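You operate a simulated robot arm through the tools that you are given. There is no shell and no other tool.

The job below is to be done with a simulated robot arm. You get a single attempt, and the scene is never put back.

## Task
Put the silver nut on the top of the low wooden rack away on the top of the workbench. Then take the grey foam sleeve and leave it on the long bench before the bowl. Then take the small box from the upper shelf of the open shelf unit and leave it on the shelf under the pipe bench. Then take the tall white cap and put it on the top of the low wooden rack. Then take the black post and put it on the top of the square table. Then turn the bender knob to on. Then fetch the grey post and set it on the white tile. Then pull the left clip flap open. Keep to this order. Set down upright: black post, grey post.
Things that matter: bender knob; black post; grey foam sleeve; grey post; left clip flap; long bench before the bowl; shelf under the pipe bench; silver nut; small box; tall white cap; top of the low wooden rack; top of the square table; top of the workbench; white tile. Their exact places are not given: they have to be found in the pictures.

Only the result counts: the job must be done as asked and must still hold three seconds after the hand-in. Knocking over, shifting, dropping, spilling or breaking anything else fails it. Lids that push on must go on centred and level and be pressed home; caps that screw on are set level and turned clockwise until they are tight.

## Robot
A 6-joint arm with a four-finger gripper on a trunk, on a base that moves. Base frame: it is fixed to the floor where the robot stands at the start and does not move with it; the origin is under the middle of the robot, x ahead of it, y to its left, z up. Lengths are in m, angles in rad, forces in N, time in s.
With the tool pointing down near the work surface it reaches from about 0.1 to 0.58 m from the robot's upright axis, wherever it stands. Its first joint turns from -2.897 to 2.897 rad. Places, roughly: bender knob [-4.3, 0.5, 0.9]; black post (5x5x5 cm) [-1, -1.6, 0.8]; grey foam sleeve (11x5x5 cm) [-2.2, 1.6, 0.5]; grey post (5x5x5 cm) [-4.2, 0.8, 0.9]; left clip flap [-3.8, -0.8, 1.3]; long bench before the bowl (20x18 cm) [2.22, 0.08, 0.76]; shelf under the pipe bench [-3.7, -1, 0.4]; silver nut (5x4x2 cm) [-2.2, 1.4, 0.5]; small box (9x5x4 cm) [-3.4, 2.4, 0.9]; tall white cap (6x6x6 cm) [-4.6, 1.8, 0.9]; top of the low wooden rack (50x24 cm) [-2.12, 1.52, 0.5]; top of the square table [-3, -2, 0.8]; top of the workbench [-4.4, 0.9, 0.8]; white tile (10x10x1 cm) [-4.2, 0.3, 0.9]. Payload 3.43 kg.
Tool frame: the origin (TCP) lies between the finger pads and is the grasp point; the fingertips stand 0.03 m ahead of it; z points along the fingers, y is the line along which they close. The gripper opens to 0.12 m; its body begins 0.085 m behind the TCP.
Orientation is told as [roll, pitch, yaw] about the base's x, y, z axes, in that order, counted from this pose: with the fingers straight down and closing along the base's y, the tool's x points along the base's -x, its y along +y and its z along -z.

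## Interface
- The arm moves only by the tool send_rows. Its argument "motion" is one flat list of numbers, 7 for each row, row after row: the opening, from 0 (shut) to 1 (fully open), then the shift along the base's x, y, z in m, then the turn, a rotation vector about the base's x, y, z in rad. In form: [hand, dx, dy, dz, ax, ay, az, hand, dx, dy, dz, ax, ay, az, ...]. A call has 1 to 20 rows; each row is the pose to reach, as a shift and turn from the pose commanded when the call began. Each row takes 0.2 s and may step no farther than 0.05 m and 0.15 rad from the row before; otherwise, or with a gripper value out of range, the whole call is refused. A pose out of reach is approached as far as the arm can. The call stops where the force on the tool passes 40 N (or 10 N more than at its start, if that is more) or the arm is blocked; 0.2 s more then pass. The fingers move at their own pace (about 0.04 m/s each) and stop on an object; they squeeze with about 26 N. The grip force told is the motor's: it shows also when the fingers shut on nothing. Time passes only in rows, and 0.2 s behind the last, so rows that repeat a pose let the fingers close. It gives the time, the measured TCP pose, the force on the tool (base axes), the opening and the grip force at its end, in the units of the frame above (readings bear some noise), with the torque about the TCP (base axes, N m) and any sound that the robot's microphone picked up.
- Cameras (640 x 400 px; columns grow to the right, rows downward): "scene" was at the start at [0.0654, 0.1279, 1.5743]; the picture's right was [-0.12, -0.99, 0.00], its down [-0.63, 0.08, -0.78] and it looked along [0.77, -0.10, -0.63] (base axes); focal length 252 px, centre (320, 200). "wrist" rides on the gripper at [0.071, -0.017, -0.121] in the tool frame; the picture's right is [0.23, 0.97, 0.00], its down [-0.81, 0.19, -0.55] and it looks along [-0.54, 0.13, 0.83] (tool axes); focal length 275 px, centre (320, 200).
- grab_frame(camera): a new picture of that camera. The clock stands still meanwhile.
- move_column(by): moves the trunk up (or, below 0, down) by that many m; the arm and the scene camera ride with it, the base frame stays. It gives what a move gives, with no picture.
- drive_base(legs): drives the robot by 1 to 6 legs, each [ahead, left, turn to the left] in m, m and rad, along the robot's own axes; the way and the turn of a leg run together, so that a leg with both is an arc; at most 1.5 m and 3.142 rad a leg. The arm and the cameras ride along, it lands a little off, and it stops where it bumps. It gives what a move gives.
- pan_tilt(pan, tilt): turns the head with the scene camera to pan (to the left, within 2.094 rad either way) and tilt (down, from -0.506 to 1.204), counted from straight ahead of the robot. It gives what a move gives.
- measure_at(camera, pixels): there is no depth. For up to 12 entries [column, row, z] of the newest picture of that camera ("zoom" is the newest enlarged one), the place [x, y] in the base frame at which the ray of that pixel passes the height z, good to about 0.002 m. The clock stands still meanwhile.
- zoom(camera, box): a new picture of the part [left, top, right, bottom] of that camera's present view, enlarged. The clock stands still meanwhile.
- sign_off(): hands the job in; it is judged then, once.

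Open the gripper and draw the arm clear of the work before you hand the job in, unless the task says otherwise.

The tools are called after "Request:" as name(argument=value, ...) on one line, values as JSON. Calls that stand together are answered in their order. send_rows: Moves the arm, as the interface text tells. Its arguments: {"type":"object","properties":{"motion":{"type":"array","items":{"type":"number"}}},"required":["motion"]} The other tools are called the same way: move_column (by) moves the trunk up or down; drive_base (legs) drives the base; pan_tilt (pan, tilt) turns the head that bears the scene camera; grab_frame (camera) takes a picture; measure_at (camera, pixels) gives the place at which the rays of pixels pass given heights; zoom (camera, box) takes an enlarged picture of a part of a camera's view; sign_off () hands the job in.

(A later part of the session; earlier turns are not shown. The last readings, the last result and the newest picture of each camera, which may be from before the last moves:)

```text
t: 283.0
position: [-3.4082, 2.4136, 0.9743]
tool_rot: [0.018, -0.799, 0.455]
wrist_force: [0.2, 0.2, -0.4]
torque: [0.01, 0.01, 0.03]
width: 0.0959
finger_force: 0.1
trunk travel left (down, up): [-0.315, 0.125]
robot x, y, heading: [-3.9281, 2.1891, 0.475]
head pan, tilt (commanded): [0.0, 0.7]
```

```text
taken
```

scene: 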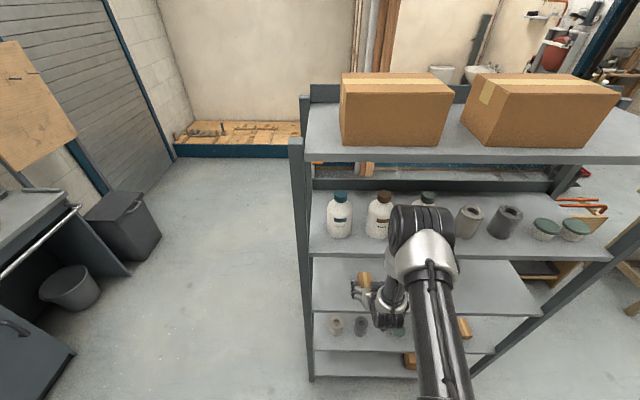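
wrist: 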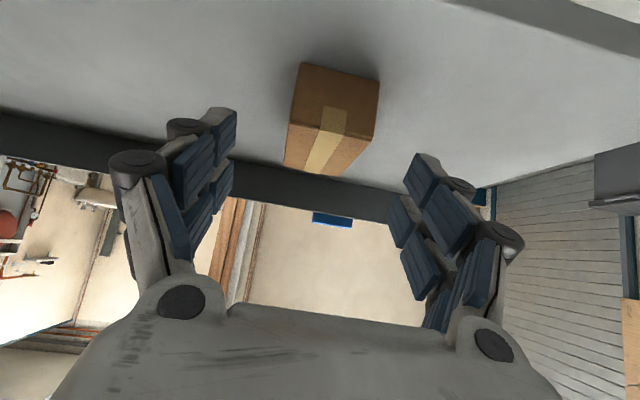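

Request:
zoom(camera="wrist", box=[250, 40, 430, 190])

Request:
measure_at(camera="wrist", pixels=[[302, 64, 0.9], [381, 81, 0.9], [302, 64, 0.89], [381, 81, 0.89], [293, 124, 0.94], [374, 141, 0.94], [284, 165, 0.94], [339, 177, 0.94]])

```text
2.67 times, centred on (340, 115) of wrist
```

zoom: 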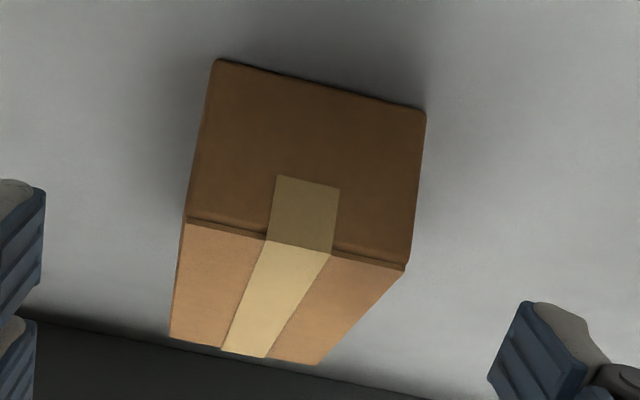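

```text
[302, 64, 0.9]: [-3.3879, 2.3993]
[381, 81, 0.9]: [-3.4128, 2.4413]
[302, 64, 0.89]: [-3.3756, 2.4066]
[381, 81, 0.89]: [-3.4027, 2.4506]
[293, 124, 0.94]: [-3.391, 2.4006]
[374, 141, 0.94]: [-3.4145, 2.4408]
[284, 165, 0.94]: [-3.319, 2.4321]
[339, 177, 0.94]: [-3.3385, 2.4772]
```

Both heights agree now (shelf 0.90, box top 0.94; centre (-3.366, 2.438)). I advance to the grasp point and close.

Request:
send_rows(motion=[0.8, 0.015, 0.009, -0.01, 0, 0, 0, 0.8, 0.03, 0.017, -0.021, 0, 0, 0, 0.8, 0.0424, 0.0241, -0.032, 0, 0, 0, 0.3, 0.0424, 0.0241, -0.032, 0, 0, 0, 0.1, 0.0424, 0.0241, -0.032, 0, 0, 0, 0.1, 0.0424, 0.0241, -0.032, 0, 0, 0, 0.1, 0.0424, 0.0241, -0.032, 0, 0, 0, 0.1, 0.0424, 0.0241, -0.032, 0, 0, 0])

Request:
grab_frame(camera="wrist")

```text
t: 284.8
position: [-3.3652, 2.4367, 0.9437]
tool_rot: [0.016, -0.801, 0.456]
wrist_force: [-0.3, 0.2, 0.5]
torque: [0.0, -0.03, -0.03]
width: 0.0495
finger_force: 26.6
trunk travel left (down, up): [-0.315, 0.125]
robot x, y, heading: [-3.9272, 2.1915, 0.478]
head pan, tilt (commanded): [0.0, 0.7]
```

```text
taken
```

wrist: 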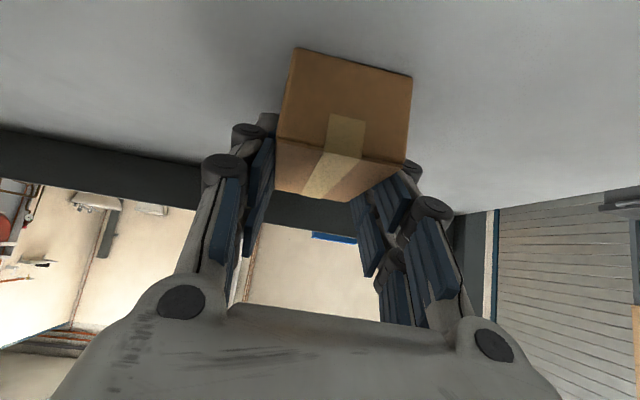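

Gripped (0.0495 m, 26.6 N). I lift 3 cm and pull straight back out of the shelf.

Request:
send_rows(motion=[0.1, 0, 0, 0.012, 0, 0, 0, 0.1, -0.005, -0.002, 0.028, 0, 0, 0, 0.1, -0.03, -0.014, 0.04, 0, 0, 0, 0.1, -0.06, -0.028, 0.055, 0, 0, 0, 0.1, -0.09, -0.043, 0.07, 0, 0, 0, 0.1, -0.12, -0.058, 0.08, 0, 0, 0, 0.1, -0.15, -0.073, 0.085, 0, 0, 0, 0.1, -0.175, -0.085, 0.085, 0, 0, 0])

Request:
grab_frame(camera="wrist")

Request:
grab_frame(camera="scene")

```text
t: 286.6
position: [-3.5406, 2.3523, 1.0295]
tool_rot: [0.016, -0.803, 0.456]
wrist_force: [0.4, -1.1, -1.1]
torque: [0.02, 0.02, -0.01]
width: 0.0495
finger_force: 25.7
trunk travel left (down, up): [-0.315, 0.125]
robot x, y, heading: [-3.9277, 2.1918, 0.474]
head pan, tilt (commanded): [0.0, 0.7]
```

```text
taken
```

wrist: 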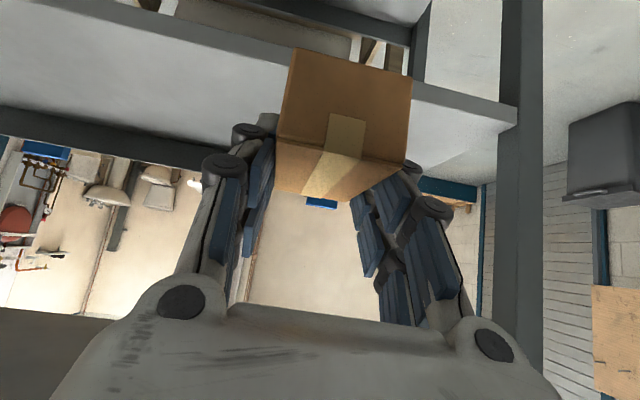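

```text
taken
```

scene: 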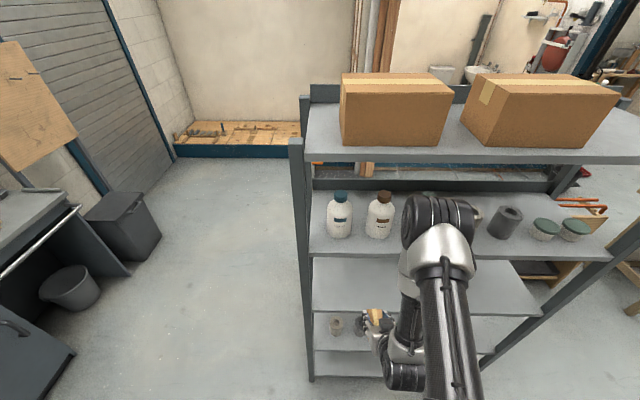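

The box is out. I back off, slide south past the shelf, and turn round toward the pipe bench.

Request:
drive_base(legs=[[-0.2, 0, 0], [0, -1.45, 0], [0.07, -0.94, 0], [0, 0, 3.119]])

Request:
pan_tilt(pan=0.2, tilt=0.7)

Request:
grab_frame(camera="scene")

```text
t: 307.0
position: [-3.3433, -0.1942, 1.03]
tool_rot: [0.017, -0.8, -2.683]
wrist_force: [-0.4, 0.3, -0.6]
torque: [0.0, -0.04, 0.01]
width: 0.0497
finger_force: 25.6
trunk travel left (down, up): [-0.315, 0.125]
robot x, y, heading: [-2.9587, -0.0339, -2.662]
head pan, tilt (commanded): [0.0, 0.7]
```

```text
t: 307.7
position: [-3.3431, -0.1938, 1.0292]
tool_rot: [0.016, -0.802, -2.683]
wrist_force: [-0.9, -0.3, -0.8]
torque: [0.01, 0.0, -0.06]
width: 0.0494
finger_force: 25.9
trunk travel left (down, up): [-0.315, 0.125]
robot x, y, heading: [-2.957, -0.0338, -2.663]
head pan, tilt (commanded): [0.201, 0.7]
```

```text
taken
```

scene: 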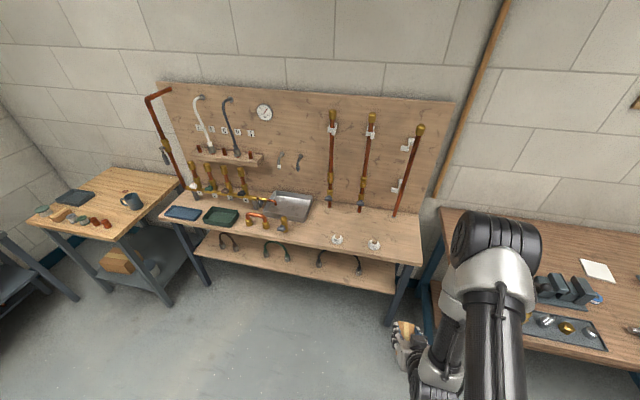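

Request:
zoom(camera="scene", box=[180, 180, 430, 320])

Request:
measure_at(camera="scene", pixels=[[205, 244, 0.4], [395, 292, 0.4], [305, 268, 0.4], [380, 280, 0.4], [320, 265, 0.4], [358, 272, 0.4], [288, 260, 0.4], [420, 263, 0.8], [160, 217, 0.8], [390, 322, 0.0]])

```text
2.56 times, centred on (305, 250) of scene
```

zoom: 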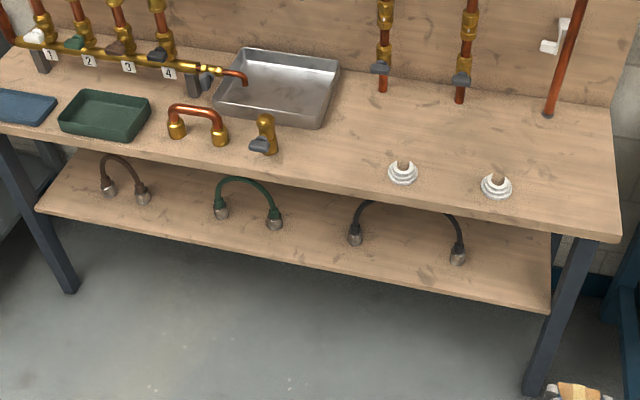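

```text
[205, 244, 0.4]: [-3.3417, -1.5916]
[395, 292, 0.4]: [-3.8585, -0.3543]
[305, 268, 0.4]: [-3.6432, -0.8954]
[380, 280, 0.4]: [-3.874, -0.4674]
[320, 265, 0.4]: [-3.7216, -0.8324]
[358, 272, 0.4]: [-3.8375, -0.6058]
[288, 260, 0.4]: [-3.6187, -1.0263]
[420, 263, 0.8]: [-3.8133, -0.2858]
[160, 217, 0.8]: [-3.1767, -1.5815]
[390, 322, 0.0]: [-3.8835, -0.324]
```

There's a free gap on the shelf between the green hose end (≈(-3.62,-1.03)) and black hose end (≈(-3.72,-0.83)). I stand well back in front of it and lower the trunk fully.

Request:
drive_base(legs=[[0, 0, -0.027], [0.142, 0.491, 0]])

Request:
pan_tilt(pan=0.0, tilt=0.75)

Request:
move_column(by=-0.31)

Request:
grab_frame(camera="scene")

Request:
grab_frame(camera="wrist")

```text
t: 311.1
position: [-3.2697, -0.6818, 1.0293]
tool_rot: [0.016, -0.802, -2.717]
wrist_force: [-0.1, -0.3, -0.4]
torque: [0.0, 0.02, -0.04]
width: 0.0497
finger_force: 25.9
trunk travel left (down, up): [-0.315, 0.125]
robot x, y, heading: [-2.8777, -0.536, -2.697]
head pan, tilt (commanded): [0.201, 0.7]
```

```text
t: 311.8
position: [-3.2695, -0.6807, 1.0298]
tool_rot: [0.017, -0.801, -2.717]
wrist_force: [-1.3, 0.0, -2.8]
torque: [-0.03, -0.02, -0.01]
width: 0.0498
finger_force: 26.8
trunk travel left (down, up): [-0.315, 0.125]
robot x, y, heading: [-2.8791, -0.5351, -2.698]
head pan, tilt (commanded): [0.0, 0.75]
```

```text
t: 314.9
position: [-3.2703, -0.6828, 0.7192]
tool_rot: [0.017, -0.802, -2.718]
wrist_force: [-0.1, 0.1, -1.9]
torque: [-0.05, 0.01, 0.0]
width: 0.0494
finger_force: 26.3
trunk travel left (down, up): [-0.005, 0.435]
robot x, y, heading: [-2.8791, -0.5327, -2.704]
head pan, tilt (commanded): [0.0, 0.75]
```

```text
taken
```

scene: 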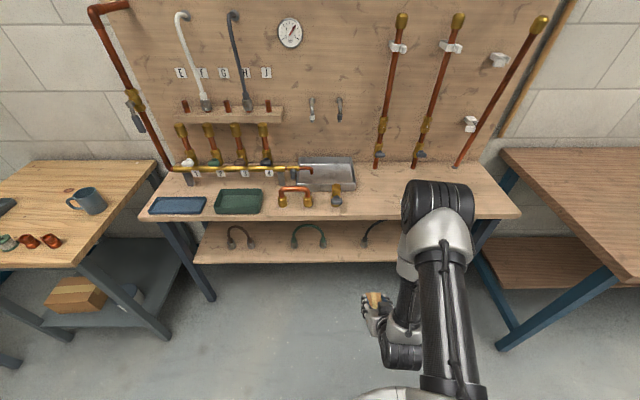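

```text
taken
```

wrist: 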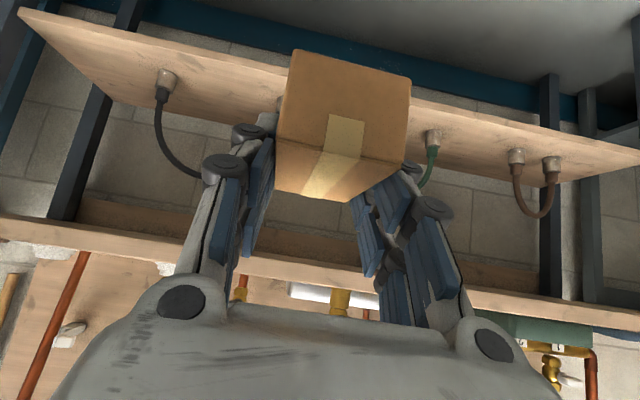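

Request:
zoom(camera="scene", box=[180, 190, 430, 320])

Request:
measure_at(camera="scene", pixels=[[196, 263, 0.4], [396, 261, 0.4], [296, 247, 0.4], [323, 247, 0.4], [366, 247, 0.4], [250, 247, 0.4], [345, 261, 0.4], [145, 217, 0.8], [400, 218, 0.8], [519, 216, 0.8], [345, 218, 0.8]])

```text
2.56 times, centred on (305, 255) of scene
```

zoom: 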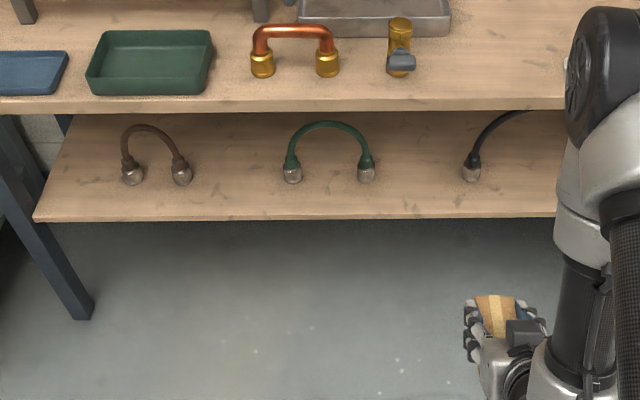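

```text
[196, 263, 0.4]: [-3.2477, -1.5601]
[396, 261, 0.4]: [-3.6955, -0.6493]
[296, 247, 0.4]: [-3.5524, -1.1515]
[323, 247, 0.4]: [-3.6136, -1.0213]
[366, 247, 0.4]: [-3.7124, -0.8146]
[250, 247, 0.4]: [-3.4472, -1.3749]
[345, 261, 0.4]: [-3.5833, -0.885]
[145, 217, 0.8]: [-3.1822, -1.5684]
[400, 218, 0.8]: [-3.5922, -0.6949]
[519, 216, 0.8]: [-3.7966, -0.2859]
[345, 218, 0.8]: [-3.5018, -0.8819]
```

Shelf front edge lies 6.5 cm behind the bench-top edge; target box centre ≈(-3.636,-0.905). I lower and extend the arm in front of the bench first, below bench-top level.

Request:
send_rows(motion=[0.1, -0.015, -0.01, -0.04, 0, 0, 0, 0.1, -0.035, -0.025, -0.075, 0, 0, 0, 0.1, -0.06, -0.045, -0.11, 0, 0, 0, 0.1, -0.085, -0.065, -0.14, 0, 0, 0, 0.1, -0.11, -0.085, -0.17, 0, 0, 0, 0.1, -0.135, -0.105, -0.195, 0, 0, 0, 0.1, -0.1635, -0.1236, -0.219, 0, 0, 0])

Request:
grab_frame(camera="scene")

Request:
grab_frame(camera="wrist")

```text
t: 316.5
position: [-3.4334, -0.8058, 0.5033]
tool_rot: [0.018, -0.799, -2.719]
wrist_force: [-0.2, 0.2, -0.7]
torque: [0.0, -0.01, 0.01]
width: 0.0498
finger_force: 26.1
trunk travel left (down, up): [-0.005, 0.435]
robot x, y, heading: [-2.8795, -0.5335, -2.698]
head pan, tilt (commanded): [0.0, 0.75]
```

```text
taken
```

scene: 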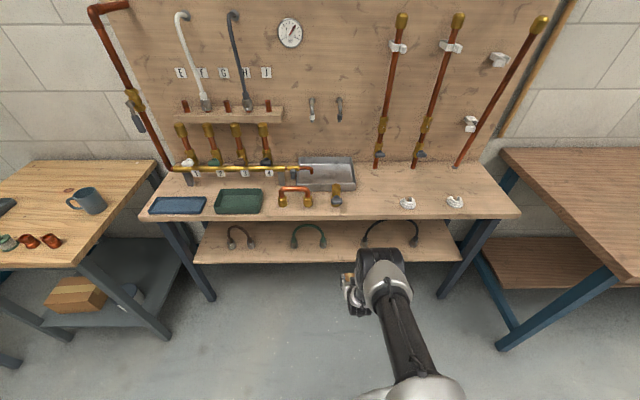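

```text
taken
```

wrist: 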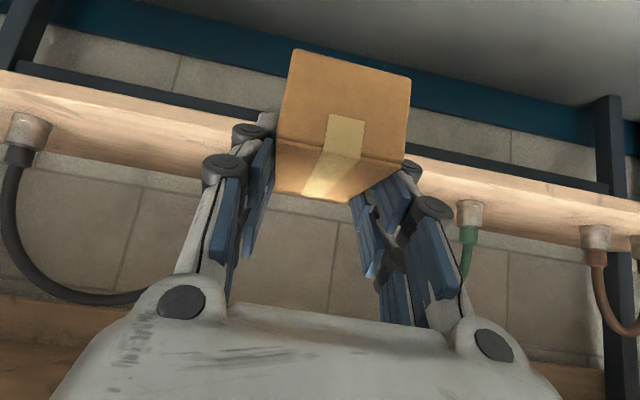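

Request:
measure_at(camera="scene", pixels=[[380, 252, 0.8], [380, 252, 0.9], [380, 252, 1.0], [380, 252, 1.1], [380, 290, 0.9], [380, 290, 1.0], [350, 290, 0.5], [350, 290, 0.6]])

Request:
zoom(camera="scene", box=[320, 220, 460, 400])

```text
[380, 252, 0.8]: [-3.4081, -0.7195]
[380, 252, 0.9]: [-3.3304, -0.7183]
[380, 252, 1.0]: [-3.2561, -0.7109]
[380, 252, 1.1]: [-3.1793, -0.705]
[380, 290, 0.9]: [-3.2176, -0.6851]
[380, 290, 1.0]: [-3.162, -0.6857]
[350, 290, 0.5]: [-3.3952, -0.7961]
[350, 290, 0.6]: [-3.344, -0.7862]
```

```text
2.22 times, centred on (390, 310) of scene
```

zoom: 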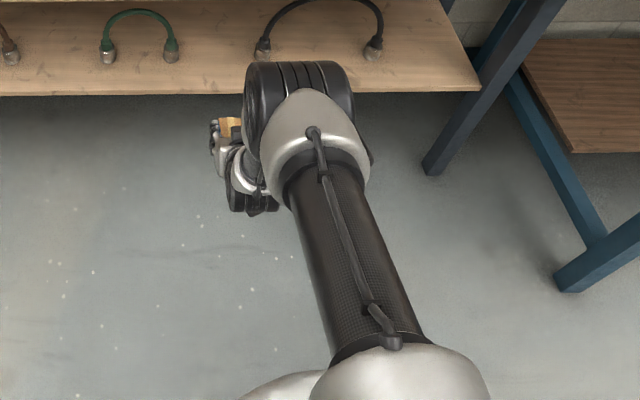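

Arm geometry suggests keeping the forearm away from the bench-top edge by reaching long rather than driving close. I drive only 10 cm forward, then extend the arm under the bench at z≈0.50.

Request:
drive_base(legs=[[0.1, 0, 0]])

Request:
send_rows(motion=[0.1, -0.027, -0.013, -0.005, 0, 0, 0, 0.1, -0.054, -0.026, -0.01, 0, 0, 0, 0.1, -0.081, -0.039, -0.015, 0, 0, 0])

Request:
grab_frame(camera="scene")

Request:
grab_frame(camera="wrist")

```text
t: 317.6
position: [-3.5239, -0.8487, 0.5041]
tool_rot: [0.016, -0.801, -2.719]
wrist_force: [0.5, -0.4, -1.6]
torque: [0.0, -0.01, 0.02]
width: 0.0494
finger_force: 25.8
trunk travel left (down, up): [-0.005, 0.435]
robot x, y, heading: [-2.9684, -0.5751, -2.695]
head pan, tilt (commanded): [0.0, 0.75]
```

```text
t: 318.4
position: [-3.6061, -0.8889, 0.4884]
tool_rot: [0.016, -0.799, -2.719]
wrist_force: [-0.2, -0.6, -0.4]
torque: [0.01, -0.02, 0.01]
width: 0.0494
finger_force: 26.8
trunk travel left (down, up): [-0.005, 0.435]
robot x, y, heading: [-2.9719, -0.5749, -2.698]
head pan, tilt (commanded): [0.0, 0.75]
```

```text
taken
```

scene: 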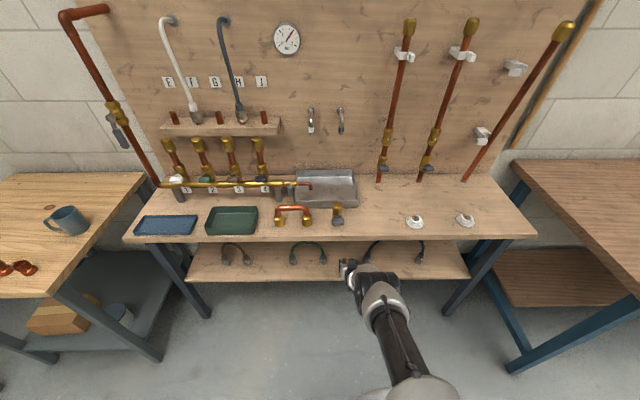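

```text
taken
```

wrist: 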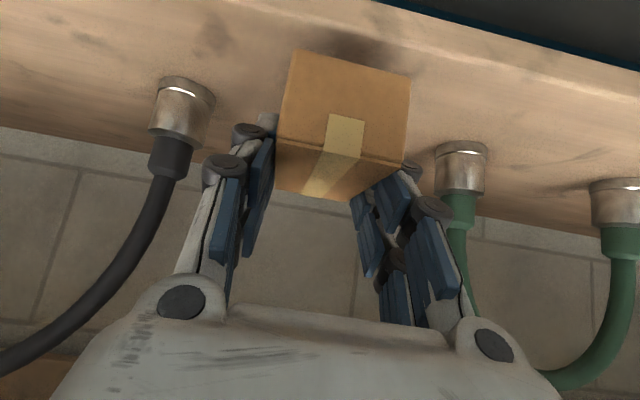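

Request:
measure_at(camera="wrist", pixels=[[187, 85, 0.4], [462, 148, 0.4], [345, 30, 0.4], [520, 52, 0.4], [300, 5, 0.4], [187, 85, 0.41], [462, 148, 0.41], [185, 150, 0.45], [460, 195, 0.45]])

```text
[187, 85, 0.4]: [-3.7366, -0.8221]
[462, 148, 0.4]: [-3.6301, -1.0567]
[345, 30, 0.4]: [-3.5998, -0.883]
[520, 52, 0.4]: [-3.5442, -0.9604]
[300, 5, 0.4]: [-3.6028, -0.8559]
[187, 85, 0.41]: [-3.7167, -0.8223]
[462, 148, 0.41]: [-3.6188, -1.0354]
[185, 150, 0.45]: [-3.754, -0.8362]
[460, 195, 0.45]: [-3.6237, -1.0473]
```

Hose ends measured at about (-3.73,-0.823) and (-3.625,-1.045); the box is centred between them within 1 cm. I shift slightly and lower in small steps (shelf top seems about z 0.42).

Request:
send_rows(motion=[0.1, -0.007, -0.007, 0, 0, 0, 0, 0.1, -0.014, -0.0146, -0.004, 0, 0, 0, 0.1, -0.014, -0.0146, -0.01, 0, 0, 0, 0.1, -0.014, -0.0146, -0.015, 0, 0, 0])

Request:
send_rows(motion=[0.1, 0, 0, -0.003, 0, 0, 0, 0.1, 0, 0, -0.006, 0, 0, 0, 0.1, 0, 0, -0.009, 0, 0, 0, 0.1, 0, 0, -0.012, 0, 0, 0])

```text
t: 319.4
position: [-3.6156, -0.9001, 0.4768]
tool_rot: [0.015, -0.799, -2.72]
wrist_force: [-0.2, 0.8, -2.3]
torque: [-0.02, 0.0, 0.0]
width: 0.0498
finger_force: 26.3
out of reach, approached as far as the arm can: row 4
trunk travel left (down, up): [-0.005, 0.435]
robot x, y, heading: [-2.9677, -0.5768, -2.699]
head pan, tilt (commanded): [0.0, 0.75]
```

```text
t: 320.4
position: [-3.6114, -0.899, 0.4742]
tool_rot: [0.018, -0.8, -2.717]
wrist_force: [-0.1, 0.3, -1.8]
torque: [0.02, 0.04, -0.01]
width: 0.0497
finger_force: 25.2
out of reach, approached as far as the arm can: row 2, 3, 4
trunk travel left (down, up): [-0.005, 0.435]
robot x, y, heading: [-2.9676, -0.5732, -2.697]
head pan, tilt (commanded): [0.0, 0.75]
```

The arm is at its reach limit, so I retract 4 cm, drive 5 cm forward, and continue lowering.

Request:
send_rows(motion=[0.1, 0.018, 0.009, 0.006, 0, 0, 0, 0.1, 0.036, 0.0175, 0.012, 0, 0, 0])

Request:
drive_base(legs=[[0.055, 0, 0]])

Request:
grab_frame(camera="scene")

Request:
grab_frame(camera="wrist")

```text
t: 321.1
position: [-3.5771, -0.8808, 0.4853]
tool_rot: [0.014, -0.801, -2.719]
wrist_force: [-0.6, -0.5, 0.1]
torque: [-0.03, 0.01, 0.0]
width: 0.0495
finger_force: 26.1
trunk travel left (down, up): [-0.005, 0.435]
robot x, y, heading: [-2.9676, -0.5766, -2.696]
head pan, tilt (commanded): [0.0, 0.75]
```

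```text
t: 322.0
position: [-3.6271, -0.9041, 0.4839]
tool_rot: [0.016, -0.798, -2.721]
wrist_force: [0.0, 0.1, -1.4]
torque: [0.0, -0.01, 0.0]
width: 0.0494
finger_force: 26.1
trunk travel left (down, up): [-0.005, 0.435]
robot x, y, heading: [-3.0204, -0.5972, -2.697]
head pan, tilt (commanded): [0.0, 0.75]
```

```text
taken
```

scene: 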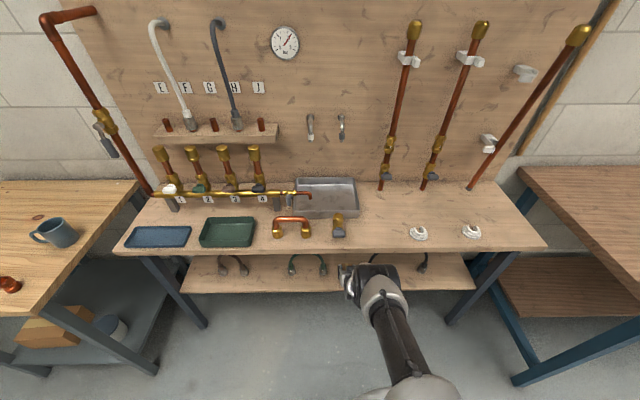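

```text
taken
```

wrist: 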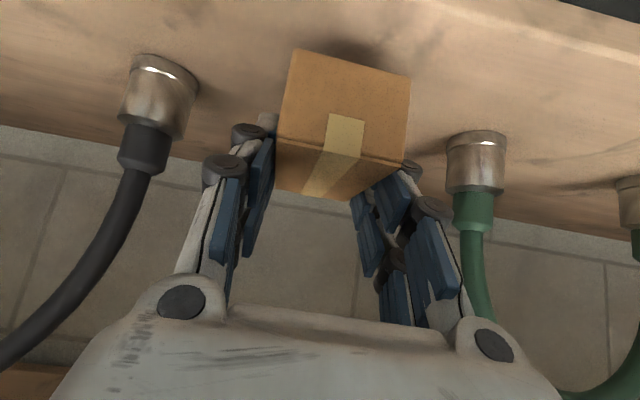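

Request:
send_rows(motion=[0.1, 0, 0, -0.006, 0, 0, 0, 0.1, 0, 0, -0.011, 0, 0, 0, 0.1, 0, 0, -0.016, 0, 0, 0, 0.1, 0, 0, -0.02, 0, 0, 0, 0.1, 0, 0, -0.023, 0, 0, 0])

```text
t: 323.2
position: [-3.6266, -0.9039, 0.4652]
tool_rot: [0.016, -0.805, -2.719]
wrist_force: [2.6, 0.7, 10.0]
torque: [0.46, -0.46, -0.05]
width: 0.0495
finger_force: 26.1
trunk travel left (down, up): [-0.005, 0.435]
robot x, y, heading: [-3.0206, -0.5979, -2.701]
head pan, tilt (commanded): [0.0, 0.75]
```

Contact (10 N) at TCP z 0.465. I relax a touch and open the fingers moderately.

Request:
send_rows(motion=[0.1, 0, 0, -0.001, 0, 0, 0, 0.5, 0, 0, 0, 0, 0, 0, 0.62, 0, 0, 0.001, 0, 0, 0, 0.62, 0, 0, 0.001, 0, 0, 0, 0.62, 0, 0, 0.001, 0, 0, 0])

Request:
grab_frame(camera="wrist")

```text
t: 324.4
position: [-3.6277, -0.9038, 0.4625]
tool_rot: [0.016, -0.8, -2.72]
wrist_force: [-0.5, -0.1, -0.1]
torque: [0.0, 0.0, 0.02]
width: 0.0746
finger_force: 0.0
trunk travel left (down, up): [-0.005, 0.435]
robot x, y, heading: [-3.0207, -0.601, -2.702]
head pan, tilt (commanded): [0.0, 0.75]
```

```text
taken
```

wrist: 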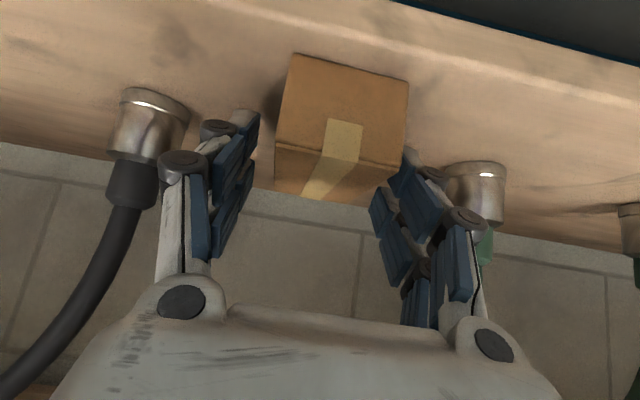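

The box stands on the shelf. I retreat along the tool axis without opening further.

Request:
send_rows(motion=[0.62, 0.01, 0.0045, 0.0105, 0, 0, 0, 0.62, 0.025, 0.0115, 0.025, 0, 0, 0, 0.62, 0.05, 0.023, 0.045, 0, 0, 0, 0.62, 0.08, 0.038, 0.055, 0, 0, 0, 0.62, 0.115, 0.055, 0.06, 0, 0, 0, 0.62, 0.15, 0.072, 0.065, 0, 0, 0])

Request:
grab_frame(camera="wrist")

Request:
grab_frame(camera="scene")

```text
t: 325.8
position: [-3.4747, -0.8317, 0.529]
tool_rot: [0.02, -0.801, -2.72]
wrist_force: [0.0, 0.2, 0.4]
torque: [-0.01, 0.01, -0.02]
width: 0.0743
finger_force: 0.1
trunk travel left (down, up): [-0.005, 0.435]
robot x, y, heading: [-3.0199, -0.5948, -2.695]
head pan, tilt (commanded): [0.0, 0.75]
```

```text
taken
```

wrist: 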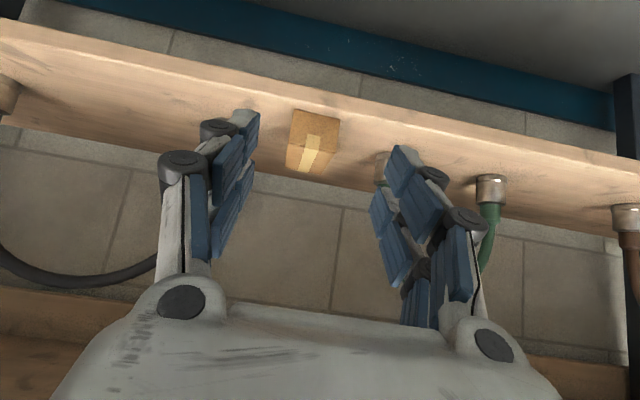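

```text
taken
```

scene: 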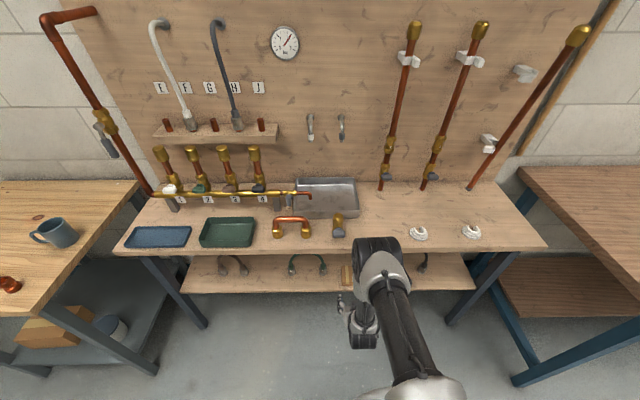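

The box stays on the shelf (346,276) between the hoses. I back off, raise the trunk and arm, then strafe north along the workbench toward the white cap.

Request:
drive_base(legs=[[-0.3, 0, 0]])

Request:
move_column(by=0.35)

Request:
send_rows(motion=[0.8, 0.01, 0.005, 0.04, 0, 0, 0, 0.8, 0.02, 0.01, 0.08, 0, 0, 0, 0.8, 0.03, 0.015, 0.12, 0, 0, 0, 0.8, 0.035, 0.017, 0.16, 0, 0, 0])

Request:
drive_base(legs=[[0, -1.4, 0], [0, -1.35, 0]])

Request:
grab_frame(camera="scene")

Request:
grab_frame(camera="wrist")

```text
t: 327.9
position: [-3.2034, -0.706, 0.5291]
tool_rot: [0.016, -0.799, -2.718]
wrist_force: [0.9, 0.7, -0.5]
torque: [0.03, 0.02, -0.04]
width: 0.0743
finger_force: 0.1
trunk travel left (down, up): [-0.005, 0.435]
robot x, y, heading: [-2.7446, -0.4728, -2.695]
head pan, tilt (commanded): [0.0, 0.75]
```

```text
t: 331.3
position: [-3.2028, -0.7048, 0.8789]
tool_rot: [0.016, -0.801, -2.717]
wrist_force: [0.6, 0.5, 0.8]
torque: [0.01, -0.03, -0.02]
width: 0.0744
finger_force: 0.0
trunk travel left (down, up): [-0.355, 0.085]
robot x, y, heading: [-2.7476, -0.4719, -2.701]
head pan, tilt (commanded): [0.0, 0.75]
```

```text
t: 332.3
position: [-3.1699, -0.6885, 1.0385]
tool_rot: [0.014, -0.798, -2.718]
wrist_force: [-0.9, -0.3, 0.3]
torque: [-0.01, 0.01, -0.02]
width: 0.0962
finger_force: 0.0
trunk travel left (down, up): [-0.355, 0.085]
robot x, y, heading: [-2.7488, -0.4745, -2.695]
head pan, tilt (commanded): [0.0, 0.75]
```

```text
t: 345.5
position: [-4.2876, 1.8105, 1.039]
tool_rot: [0.018, -0.8, -2.76]
wrist_force: [-0.3, -0.6, -0.1]
torque: [0.01, 0.01, 0.04]
width: 0.0959
finger_force: 0.0
trunk travel left (down, up): [-0.355, 0.085]
robot x, y, heading: [-3.8531, 2.0099, -2.735]
head pan, tilt (commanded): [0.0, 0.75]
```

```text
taken
```

scene: 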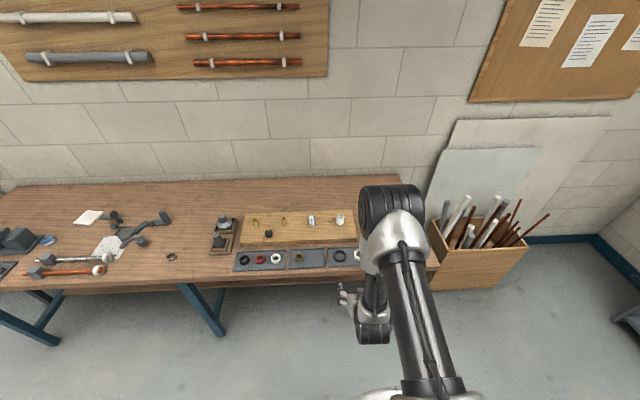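

```text
taken
```

wrist: 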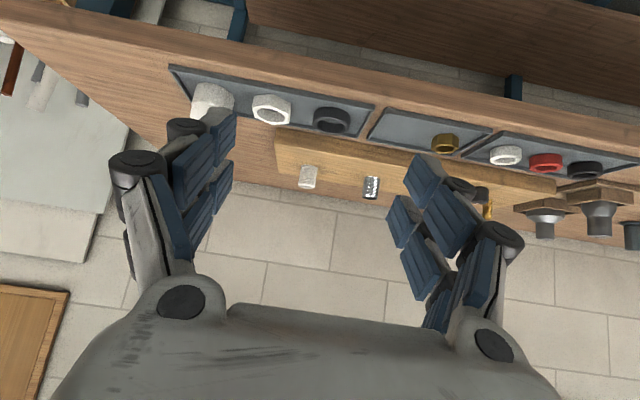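

The tall white cap appears at wrist pixel (212,98) in the tray; a smaller white piece stands on the board at (307,177). I zoom and measure.

Request:
zoom(camera="wrist", box=[150, 60, 370, 200])

Request:
measure_at(camera="wrist", pixels=[[212, 98, 0.88], [212, 98, 0.86], [307, 178, 0.9], [270, 108, 0.86], [332, 120, 0.86], [168, 68, 0.85], [375, 105, 0.85]])

```text
2.86 times, centred on (260, 130) of wrist
```

zoom: 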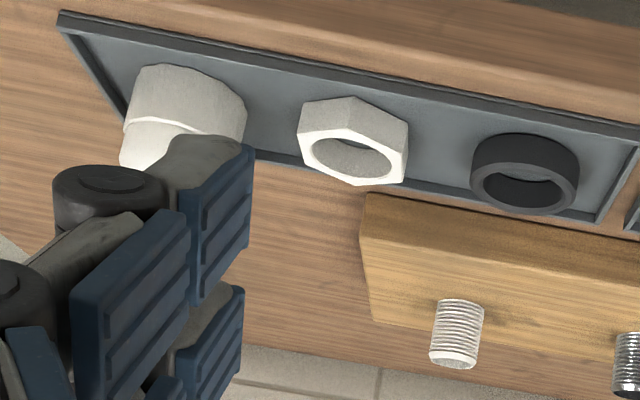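

```text
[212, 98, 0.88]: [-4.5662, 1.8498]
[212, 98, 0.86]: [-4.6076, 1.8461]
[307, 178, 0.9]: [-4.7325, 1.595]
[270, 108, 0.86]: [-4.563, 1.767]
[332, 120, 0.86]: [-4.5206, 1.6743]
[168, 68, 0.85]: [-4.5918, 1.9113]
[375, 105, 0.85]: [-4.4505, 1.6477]
```

Cap ≈(-4.59, 1.85), with the white hex nut only ~8.7 cm beside it. I'll pick the cap with a vertical tool closing front-to-back. First untilt the tool at this stand-off.

Request:
send_rows(motion=[0.9, 0.005, 0.002, -0.005, 0.05, -0.124, 0, 0.9, 0.01, 0.004, -0.01, 0.099, -0.247, 0, 0.9, 0.015, 0.006, -0.015, 0.149, -0.371, 0, 0.9, 0.02, 0.008, -0.02, 0.199, -0.495, 0, 0.9, 0.02, 0.008, -0.025, 0.248, -0.618, 0, 0.9, 0.02, 0.008, -0.03, 0.298, -0.742, 0])

Request:
drive_base(legs=[[0.15, -0.105, 0]])

Request:
grab_frame(camera="wrist")

Request:
grab_frame(camera="scene")

```text
t: 346.9
position: [-4.2684, 1.8186, 1.0085]
tool_rot: [0.017, 0.0, -2.759]
wrist_force: [-0.3, 0.4, -0.5]
torque: [0.03, -0.04, 0.05]
width: 0.1078
finger_force: 0.0
trunk travel left (down, up): [-0.355, 0.085]
robot x, y, heading: [-3.8576, 2.0116, -2.733]
head pan, tilt (commanded): [0.0, 0.75]
```

```text
t: 348.4
position: [-4.4465, 1.8556, 1.0089]
tool_rot: [0.018, 0.0, -2.756]
wrist_force: [-0.1, 0.5, -0.3]
torque: [-0.01, 0.0, -0.01]
width: 0.1081
finger_force: 0.2
trunk travel left (down, up): [-0.355, 0.085]
robot x, y, heading: [-4.0347, 2.0466, -2.733]
head pan, tilt (commanded): [0.0, 0.75]
```

```text
taken
```

wrist: 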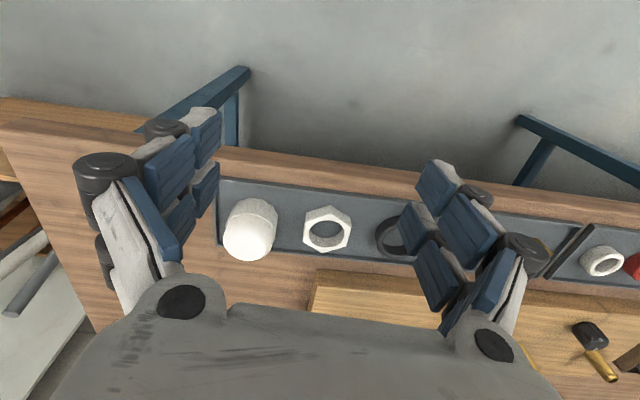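

```text
taken
```

scene: 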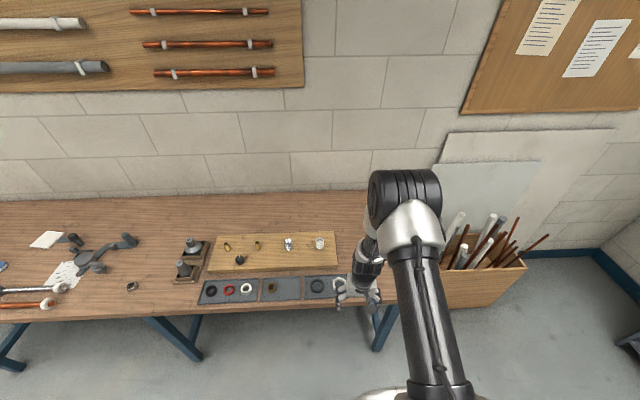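

Request:
zoom(camera="wrist", box=[200, 160, 360, 280])

Request:
measure_at(camera="wrist", pixels=[[248, 238, 0.91], [252, 215, 0.86], [327, 225, 0.87], [327, 232, 0.86], [248, 260, 0.9], [250, 230, 0.885]])

```text
3.33 times, centred on (280, 220) of wrist
```

zoom: 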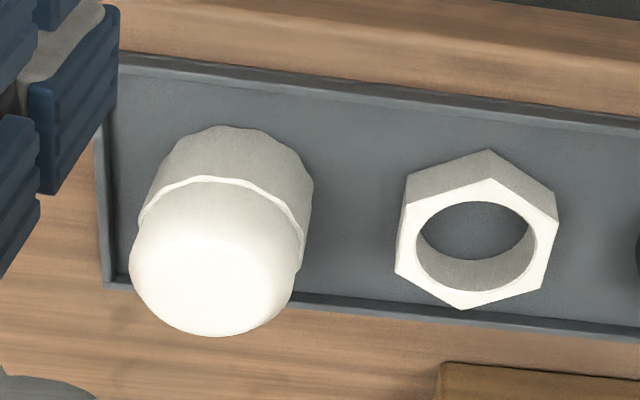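

```text
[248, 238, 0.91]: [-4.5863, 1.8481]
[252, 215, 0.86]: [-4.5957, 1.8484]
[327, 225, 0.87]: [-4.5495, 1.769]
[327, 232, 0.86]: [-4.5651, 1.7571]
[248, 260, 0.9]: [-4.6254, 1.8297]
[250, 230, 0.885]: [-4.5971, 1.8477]
```

Cap centre ≈(-4.592, 1.848); hex nut centre 9 cm beside it. I drive 15 cm closer and rotate the tool 90° so the fingers close front-to-back.

Request:
drive_base(legs=[[0.13, 0, 0]])

Request:
send_rows(motion=[0.9, 0.0, 0, 0, 0, 0, 0.14, 0.9, 0, 0, 0, 0, 0, 0.28, 0.9, 0, 0, 0, 0, 0, 0.42, 0.9, 0, 0, 0, 0, 0, 0.56, 0.9, 0, 0, 0, 0, 0, 0.7, 0.9, 0, 0, 0, 0, 0, 0.84, 0.9, 0, 0, 0, 0, 0, 0.98, 0.9, 0, 0, 0, 0, 0, 1.12, 0.9, 0, 0, 0, 0, 0, 1.26, 0.9, 0, 0, 0, 0, 0, 1.4, 0.9, 0, 0, 0, 0, 0, 1.54])

Request:
grab_frame(camera="wrist")

Request:
grab_frame(camera="scene")

```text
t: 349.7
position: [-4.5684, 1.8034, 1.0086]
tool_rot: [0.017, 0.0, -2.757]
wrist_force: [0.2, 0.0, -0.6]
torque: [0.02, -0.08, 0.01]
width: 0.108
finger_force: 0.0
trunk travel left (down, up): [-0.355, 0.085]
robot x, y, heading: [-4.1551, 1.9929, -2.737]
head pan, tilt (commanded): [0.0, 0.75]
```

```text
t: 352.1
position: [-4.5672, 1.8055, 1.0096]
tool_rot: [0.019, 0.0, -1.213]
wrist_force: [0.0, 0.0, -0.8]
torque: [0.0, -0.01, 0.01]
width: 0.108
finger_force: 0.0
trunk travel left (down, up): [-0.355, 0.085]
robot x, y, heading: [-4.1588, 1.9955, -2.735]
head pan, tilt (commanded): [0.0, 0.75]
```

```text
taken
```

wrist: 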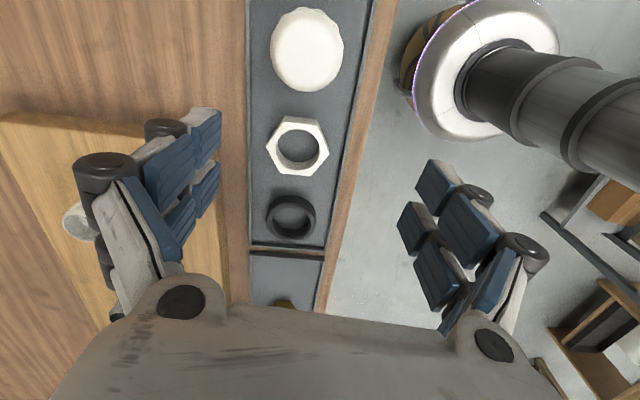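

```text
taken
```

scene: 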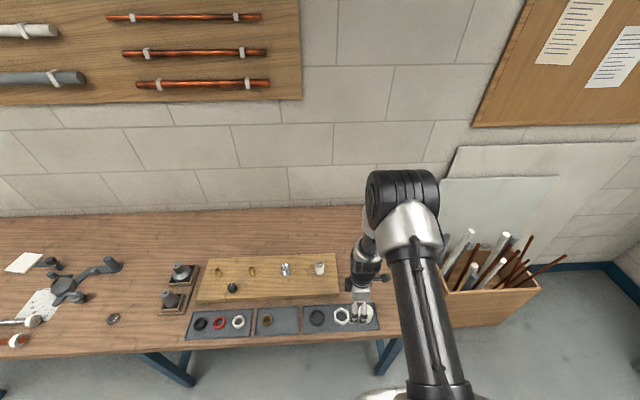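

Request:
measure_at(camera="wrist", pixels=[[307, 48, 0.9], [307, 40, 0.88], [307, 52, 0.91], [298, 145, 0.87], [292, 215, 0.87], [250, 20, 0.855], [365, 20, 0.855]])

Request:
zoom(camera="wrist", box=[230, 0, 400, 180])

```text
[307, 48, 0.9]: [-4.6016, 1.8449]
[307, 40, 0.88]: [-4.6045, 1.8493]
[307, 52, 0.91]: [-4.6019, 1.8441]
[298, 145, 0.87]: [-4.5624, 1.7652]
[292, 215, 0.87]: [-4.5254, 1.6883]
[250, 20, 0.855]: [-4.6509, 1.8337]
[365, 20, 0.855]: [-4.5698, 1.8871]
```

```text
2.22 times, centred on (315, 90) of wrist
```

zoom: 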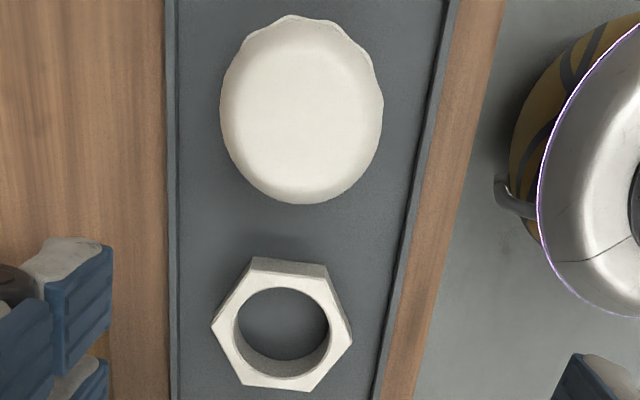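

Seen from above the cap centre is (-4.601, 1.846). I move over it and descend.

Request:
send_rows(motion=[0.9, -0.017, 0.02, 0, 0, 0, 0, 0.9, -0.034, 0.0405, 0, 0, 0, 0, 0.9, -0.034, 0.0405, -0.04, 0, 0, 0, 0.9, -0.034, 0.0405, -0.07, 0, 0, 0])

Request:
grab_frame(camera="wrist")

```text
t: 353.1
position: [-4.6024, 1.8463, 0.9384]
tool_rot: [0.018, -0.001, -1.218]
wrist_force: [-0.2, -0.2, 0.8]
torque: [0.04, -0.01, -0.01]
width: 0.1078
finger_force: 0.0
trunk travel left (down, up): [-0.355, 0.085]
robot x, y, heading: [-4.1584, 1.995, -2.741]
head pan, tilt (commanded): [0.0, 0.75]
```

```text
taken
```

wrist: 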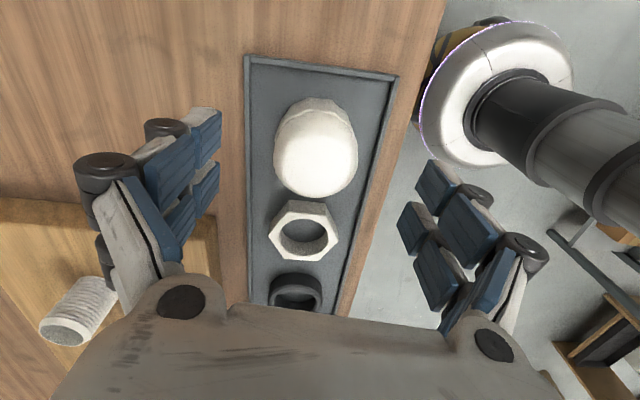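

Request:
send_rows(motion=[0.9, 0, 0, -0.02, 0, 0, 0, 0.9, 0, 0, -0.035, 0, 0, 0, 0.9, 0, 0, -0.044, 0, 0, 0])

Request:
grab_frame(camera="wrist")

```text
t: 353.9
position: [-4.602, 1.8453, 0.8954]
tool_rot: [0.017, 0.0, -1.219]
wrist_force: [0.7, 0.7, 0.5]
torque: [0.03, 0.02, -0.03]
width: 0.1078
finger_force: 0.1
trunk travel left (down, up): [-0.355, 0.085]
robot x, y, heading: [-4.1552, 1.9938, -2.736]
head pan, tilt (commanded): [0.0, 0.75]
```

```text
taken
```

wrist: 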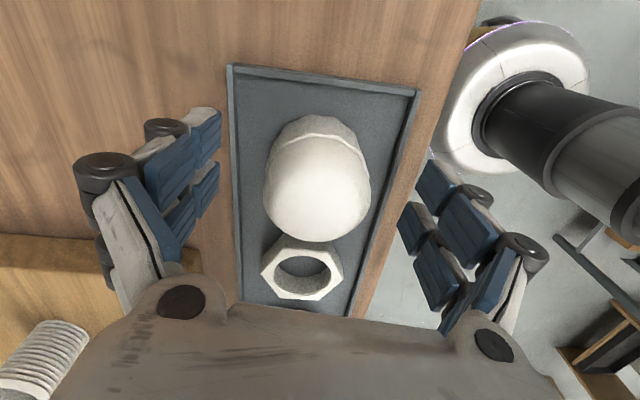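

Fingers bracket the cap cleanly. I close on it.

Request:
send_rows(motion=[0.6, 0, 0, 0, 0, 0, 0, 0.3, 0, 0, 0, 0, 0, 0, 0.2, 0, 0, 0, 0, 0, 0, 0.2, 0, 0, 0, 0, 0, 0, 0.2, 0, 0, 0, 0, 0, 0])

Request:
send_rows(motion=[0.2, 0, 0, 0.01, 0, 0, 0, 0.2, 0, 0, 0.03, 0, 0, 0, 0.2, 0, 0, 0.07, 0, 0, 0, 0.2, 0, 0, 0.11, 0, 0, 0])

Request:
grab_frame(camera="wrist")

```text
t: 355.1
position: [-4.6022, 1.8439, 0.8956]
tool_rot: [0.017, 0.001, -1.218]
wrist_force: [0.3, -0.4, 2.1]
torque: [0.02, -0.08, -0.02]
width: 0.0558
finger_force: 25.9
trunk travel left (down, up): [-0.355, 0.085]
robot x, y, heading: [-4.1572, 1.9987, -2.732]
head pan, tilt (commanded): [0.0, 0.75]
```

```text
t: 356.1
position: [-4.5995, 1.8463, 1.0066]
tool_rot: [0.016, 0.001, -1.218]
wrist_force: [0.6, 0.8, -1.0]
torque: [-0.02, 0.0, 0.02]
width: 0.0557
finger_force: 26.0
trunk travel left (down, up): [-0.355, 0.085]
robot x, y, heading: [-4.1605, 1.9976, -2.74]
head pan, tilt (commanded): [0.0, 0.75]
```

```text
taken
```

wrist: 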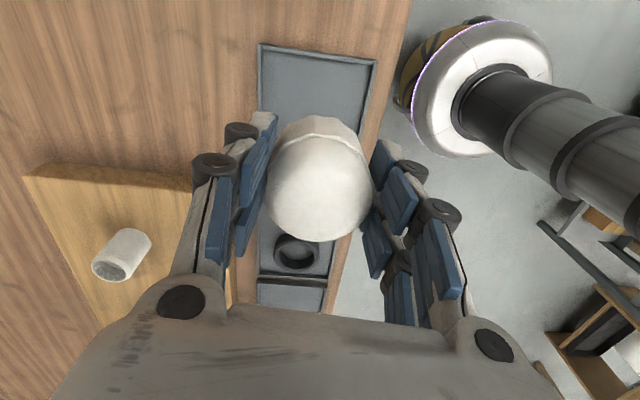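

The cap is held (0.0557 m). I back off from the bench, rotate the tool back in line, and strafe south along the aisle.

Request:
drive_base(legs=[[-0.3, 0, 0]])

Request:
send_rows(motion=[0.2, 0.0, 0, 0, 0, 0, -0.14, 0.2, 0, 0, 0, 0, 0, -0.28, 0.2, 0, 0, 0, 0, 0, -0.42, 0.2, 0, 0, 0, 0, 0, -0.56, 0.2, 0, 0, 0, 0, 0, -0.7, 0.2, 0, 0, 0, 0, 0, -0.84, 0.2, 0, 0, 0, 0, 0, -0.98, 0.2, 0, 0, 0, 0, 0, -1.12, 0.2, 0, 0, 0, 0, 0, -1.26, 0.2, 0, 0, 0, 0, 0, -1.4, 0.2, 0, 0, 0, 0, 0, -1.52])

Request:
grab_frame(camera="scene")

Request:
grab_frame(camera="wrist")

```text
t: 358.1
position: [-4.3204, 1.9648, 1.005]
tool_rot: [0.017, -0.002, -1.213]
wrist_force: [-0.1, -0.5, -0.6]
torque: [-0.02, 0.02, -0.03]
width: 0.0558
finger_force: 26.6
trunk travel left (down, up): [-0.355, 0.085]
robot x, y, heading: [-3.874, 2.1134, -2.737]
head pan, tilt (commanded): [0.0, 0.75]
```

```text
t: 360.6
position: [-4.3202, 1.9627, 1.0049]
tool_rot: [0.017, 0.001, -2.737]
wrist_force: [0.5, 0.6, 0.3]
torque: [0.01, -0.02, 0.01]
width: 0.0555
finger_force: 26.5
trunk travel left (down, up): [-0.355, 0.085]
robot x, y, heading: [-3.8804, 2.1162, -2.736]
head pan, tilt (commanded): [0.0, 0.75]
```

```text
taken
```

scene: 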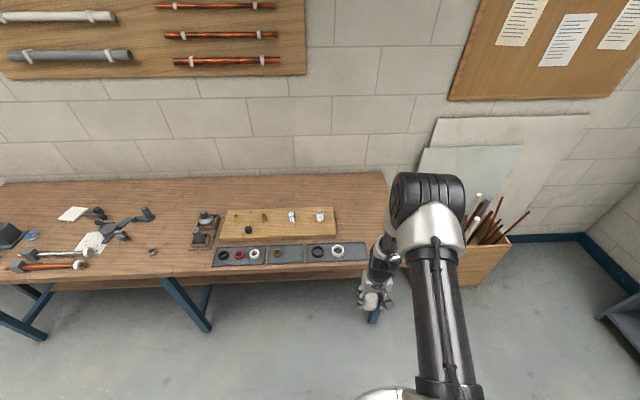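

```text
taken
```

wrist: 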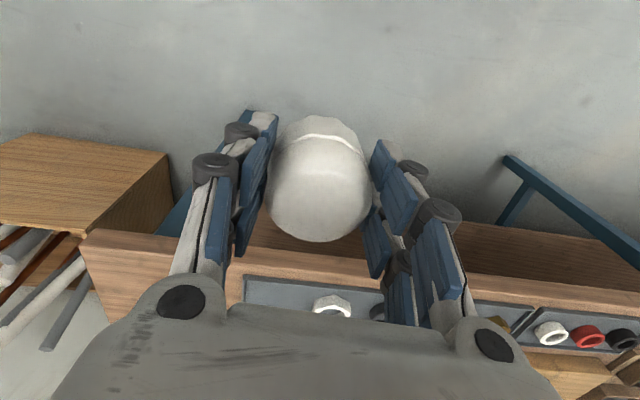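

The hex nut and ring are undisturbed. I drive the southern route toward the rack: strafe south, turn east, drive.

Request:
drive_base(legs=[[0, 1.4, 0], [0, 1.4, 0], [0, 0, 2.737], [0.92, -0.06, 0], [0.92, 0, 0]])

Request:
grab_frame(camera="scene")

```text
t: 389.6
position: [-0.5126, -0.6517, 1.0048]
tool_rot: [0.017, 0.001, -0.03]
wrist_force: [-0.5, -0.4, -1.3]
torque: [-0.01, 0.02, -0.01]
width: 0.0553
finger_force: 26.6
trunk travel left (down, up): [-0.355, 0.085]
robot x, y, heading: [-0.9795, -0.6017, -0.03]
head pan, tilt (commanded): [0.0, 0.75]
```

```text
taken
```

scene: 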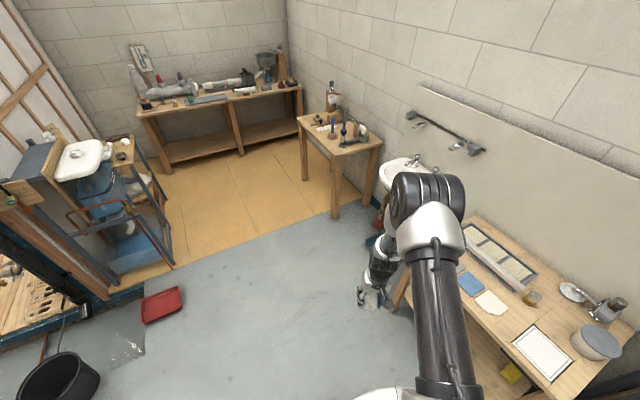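

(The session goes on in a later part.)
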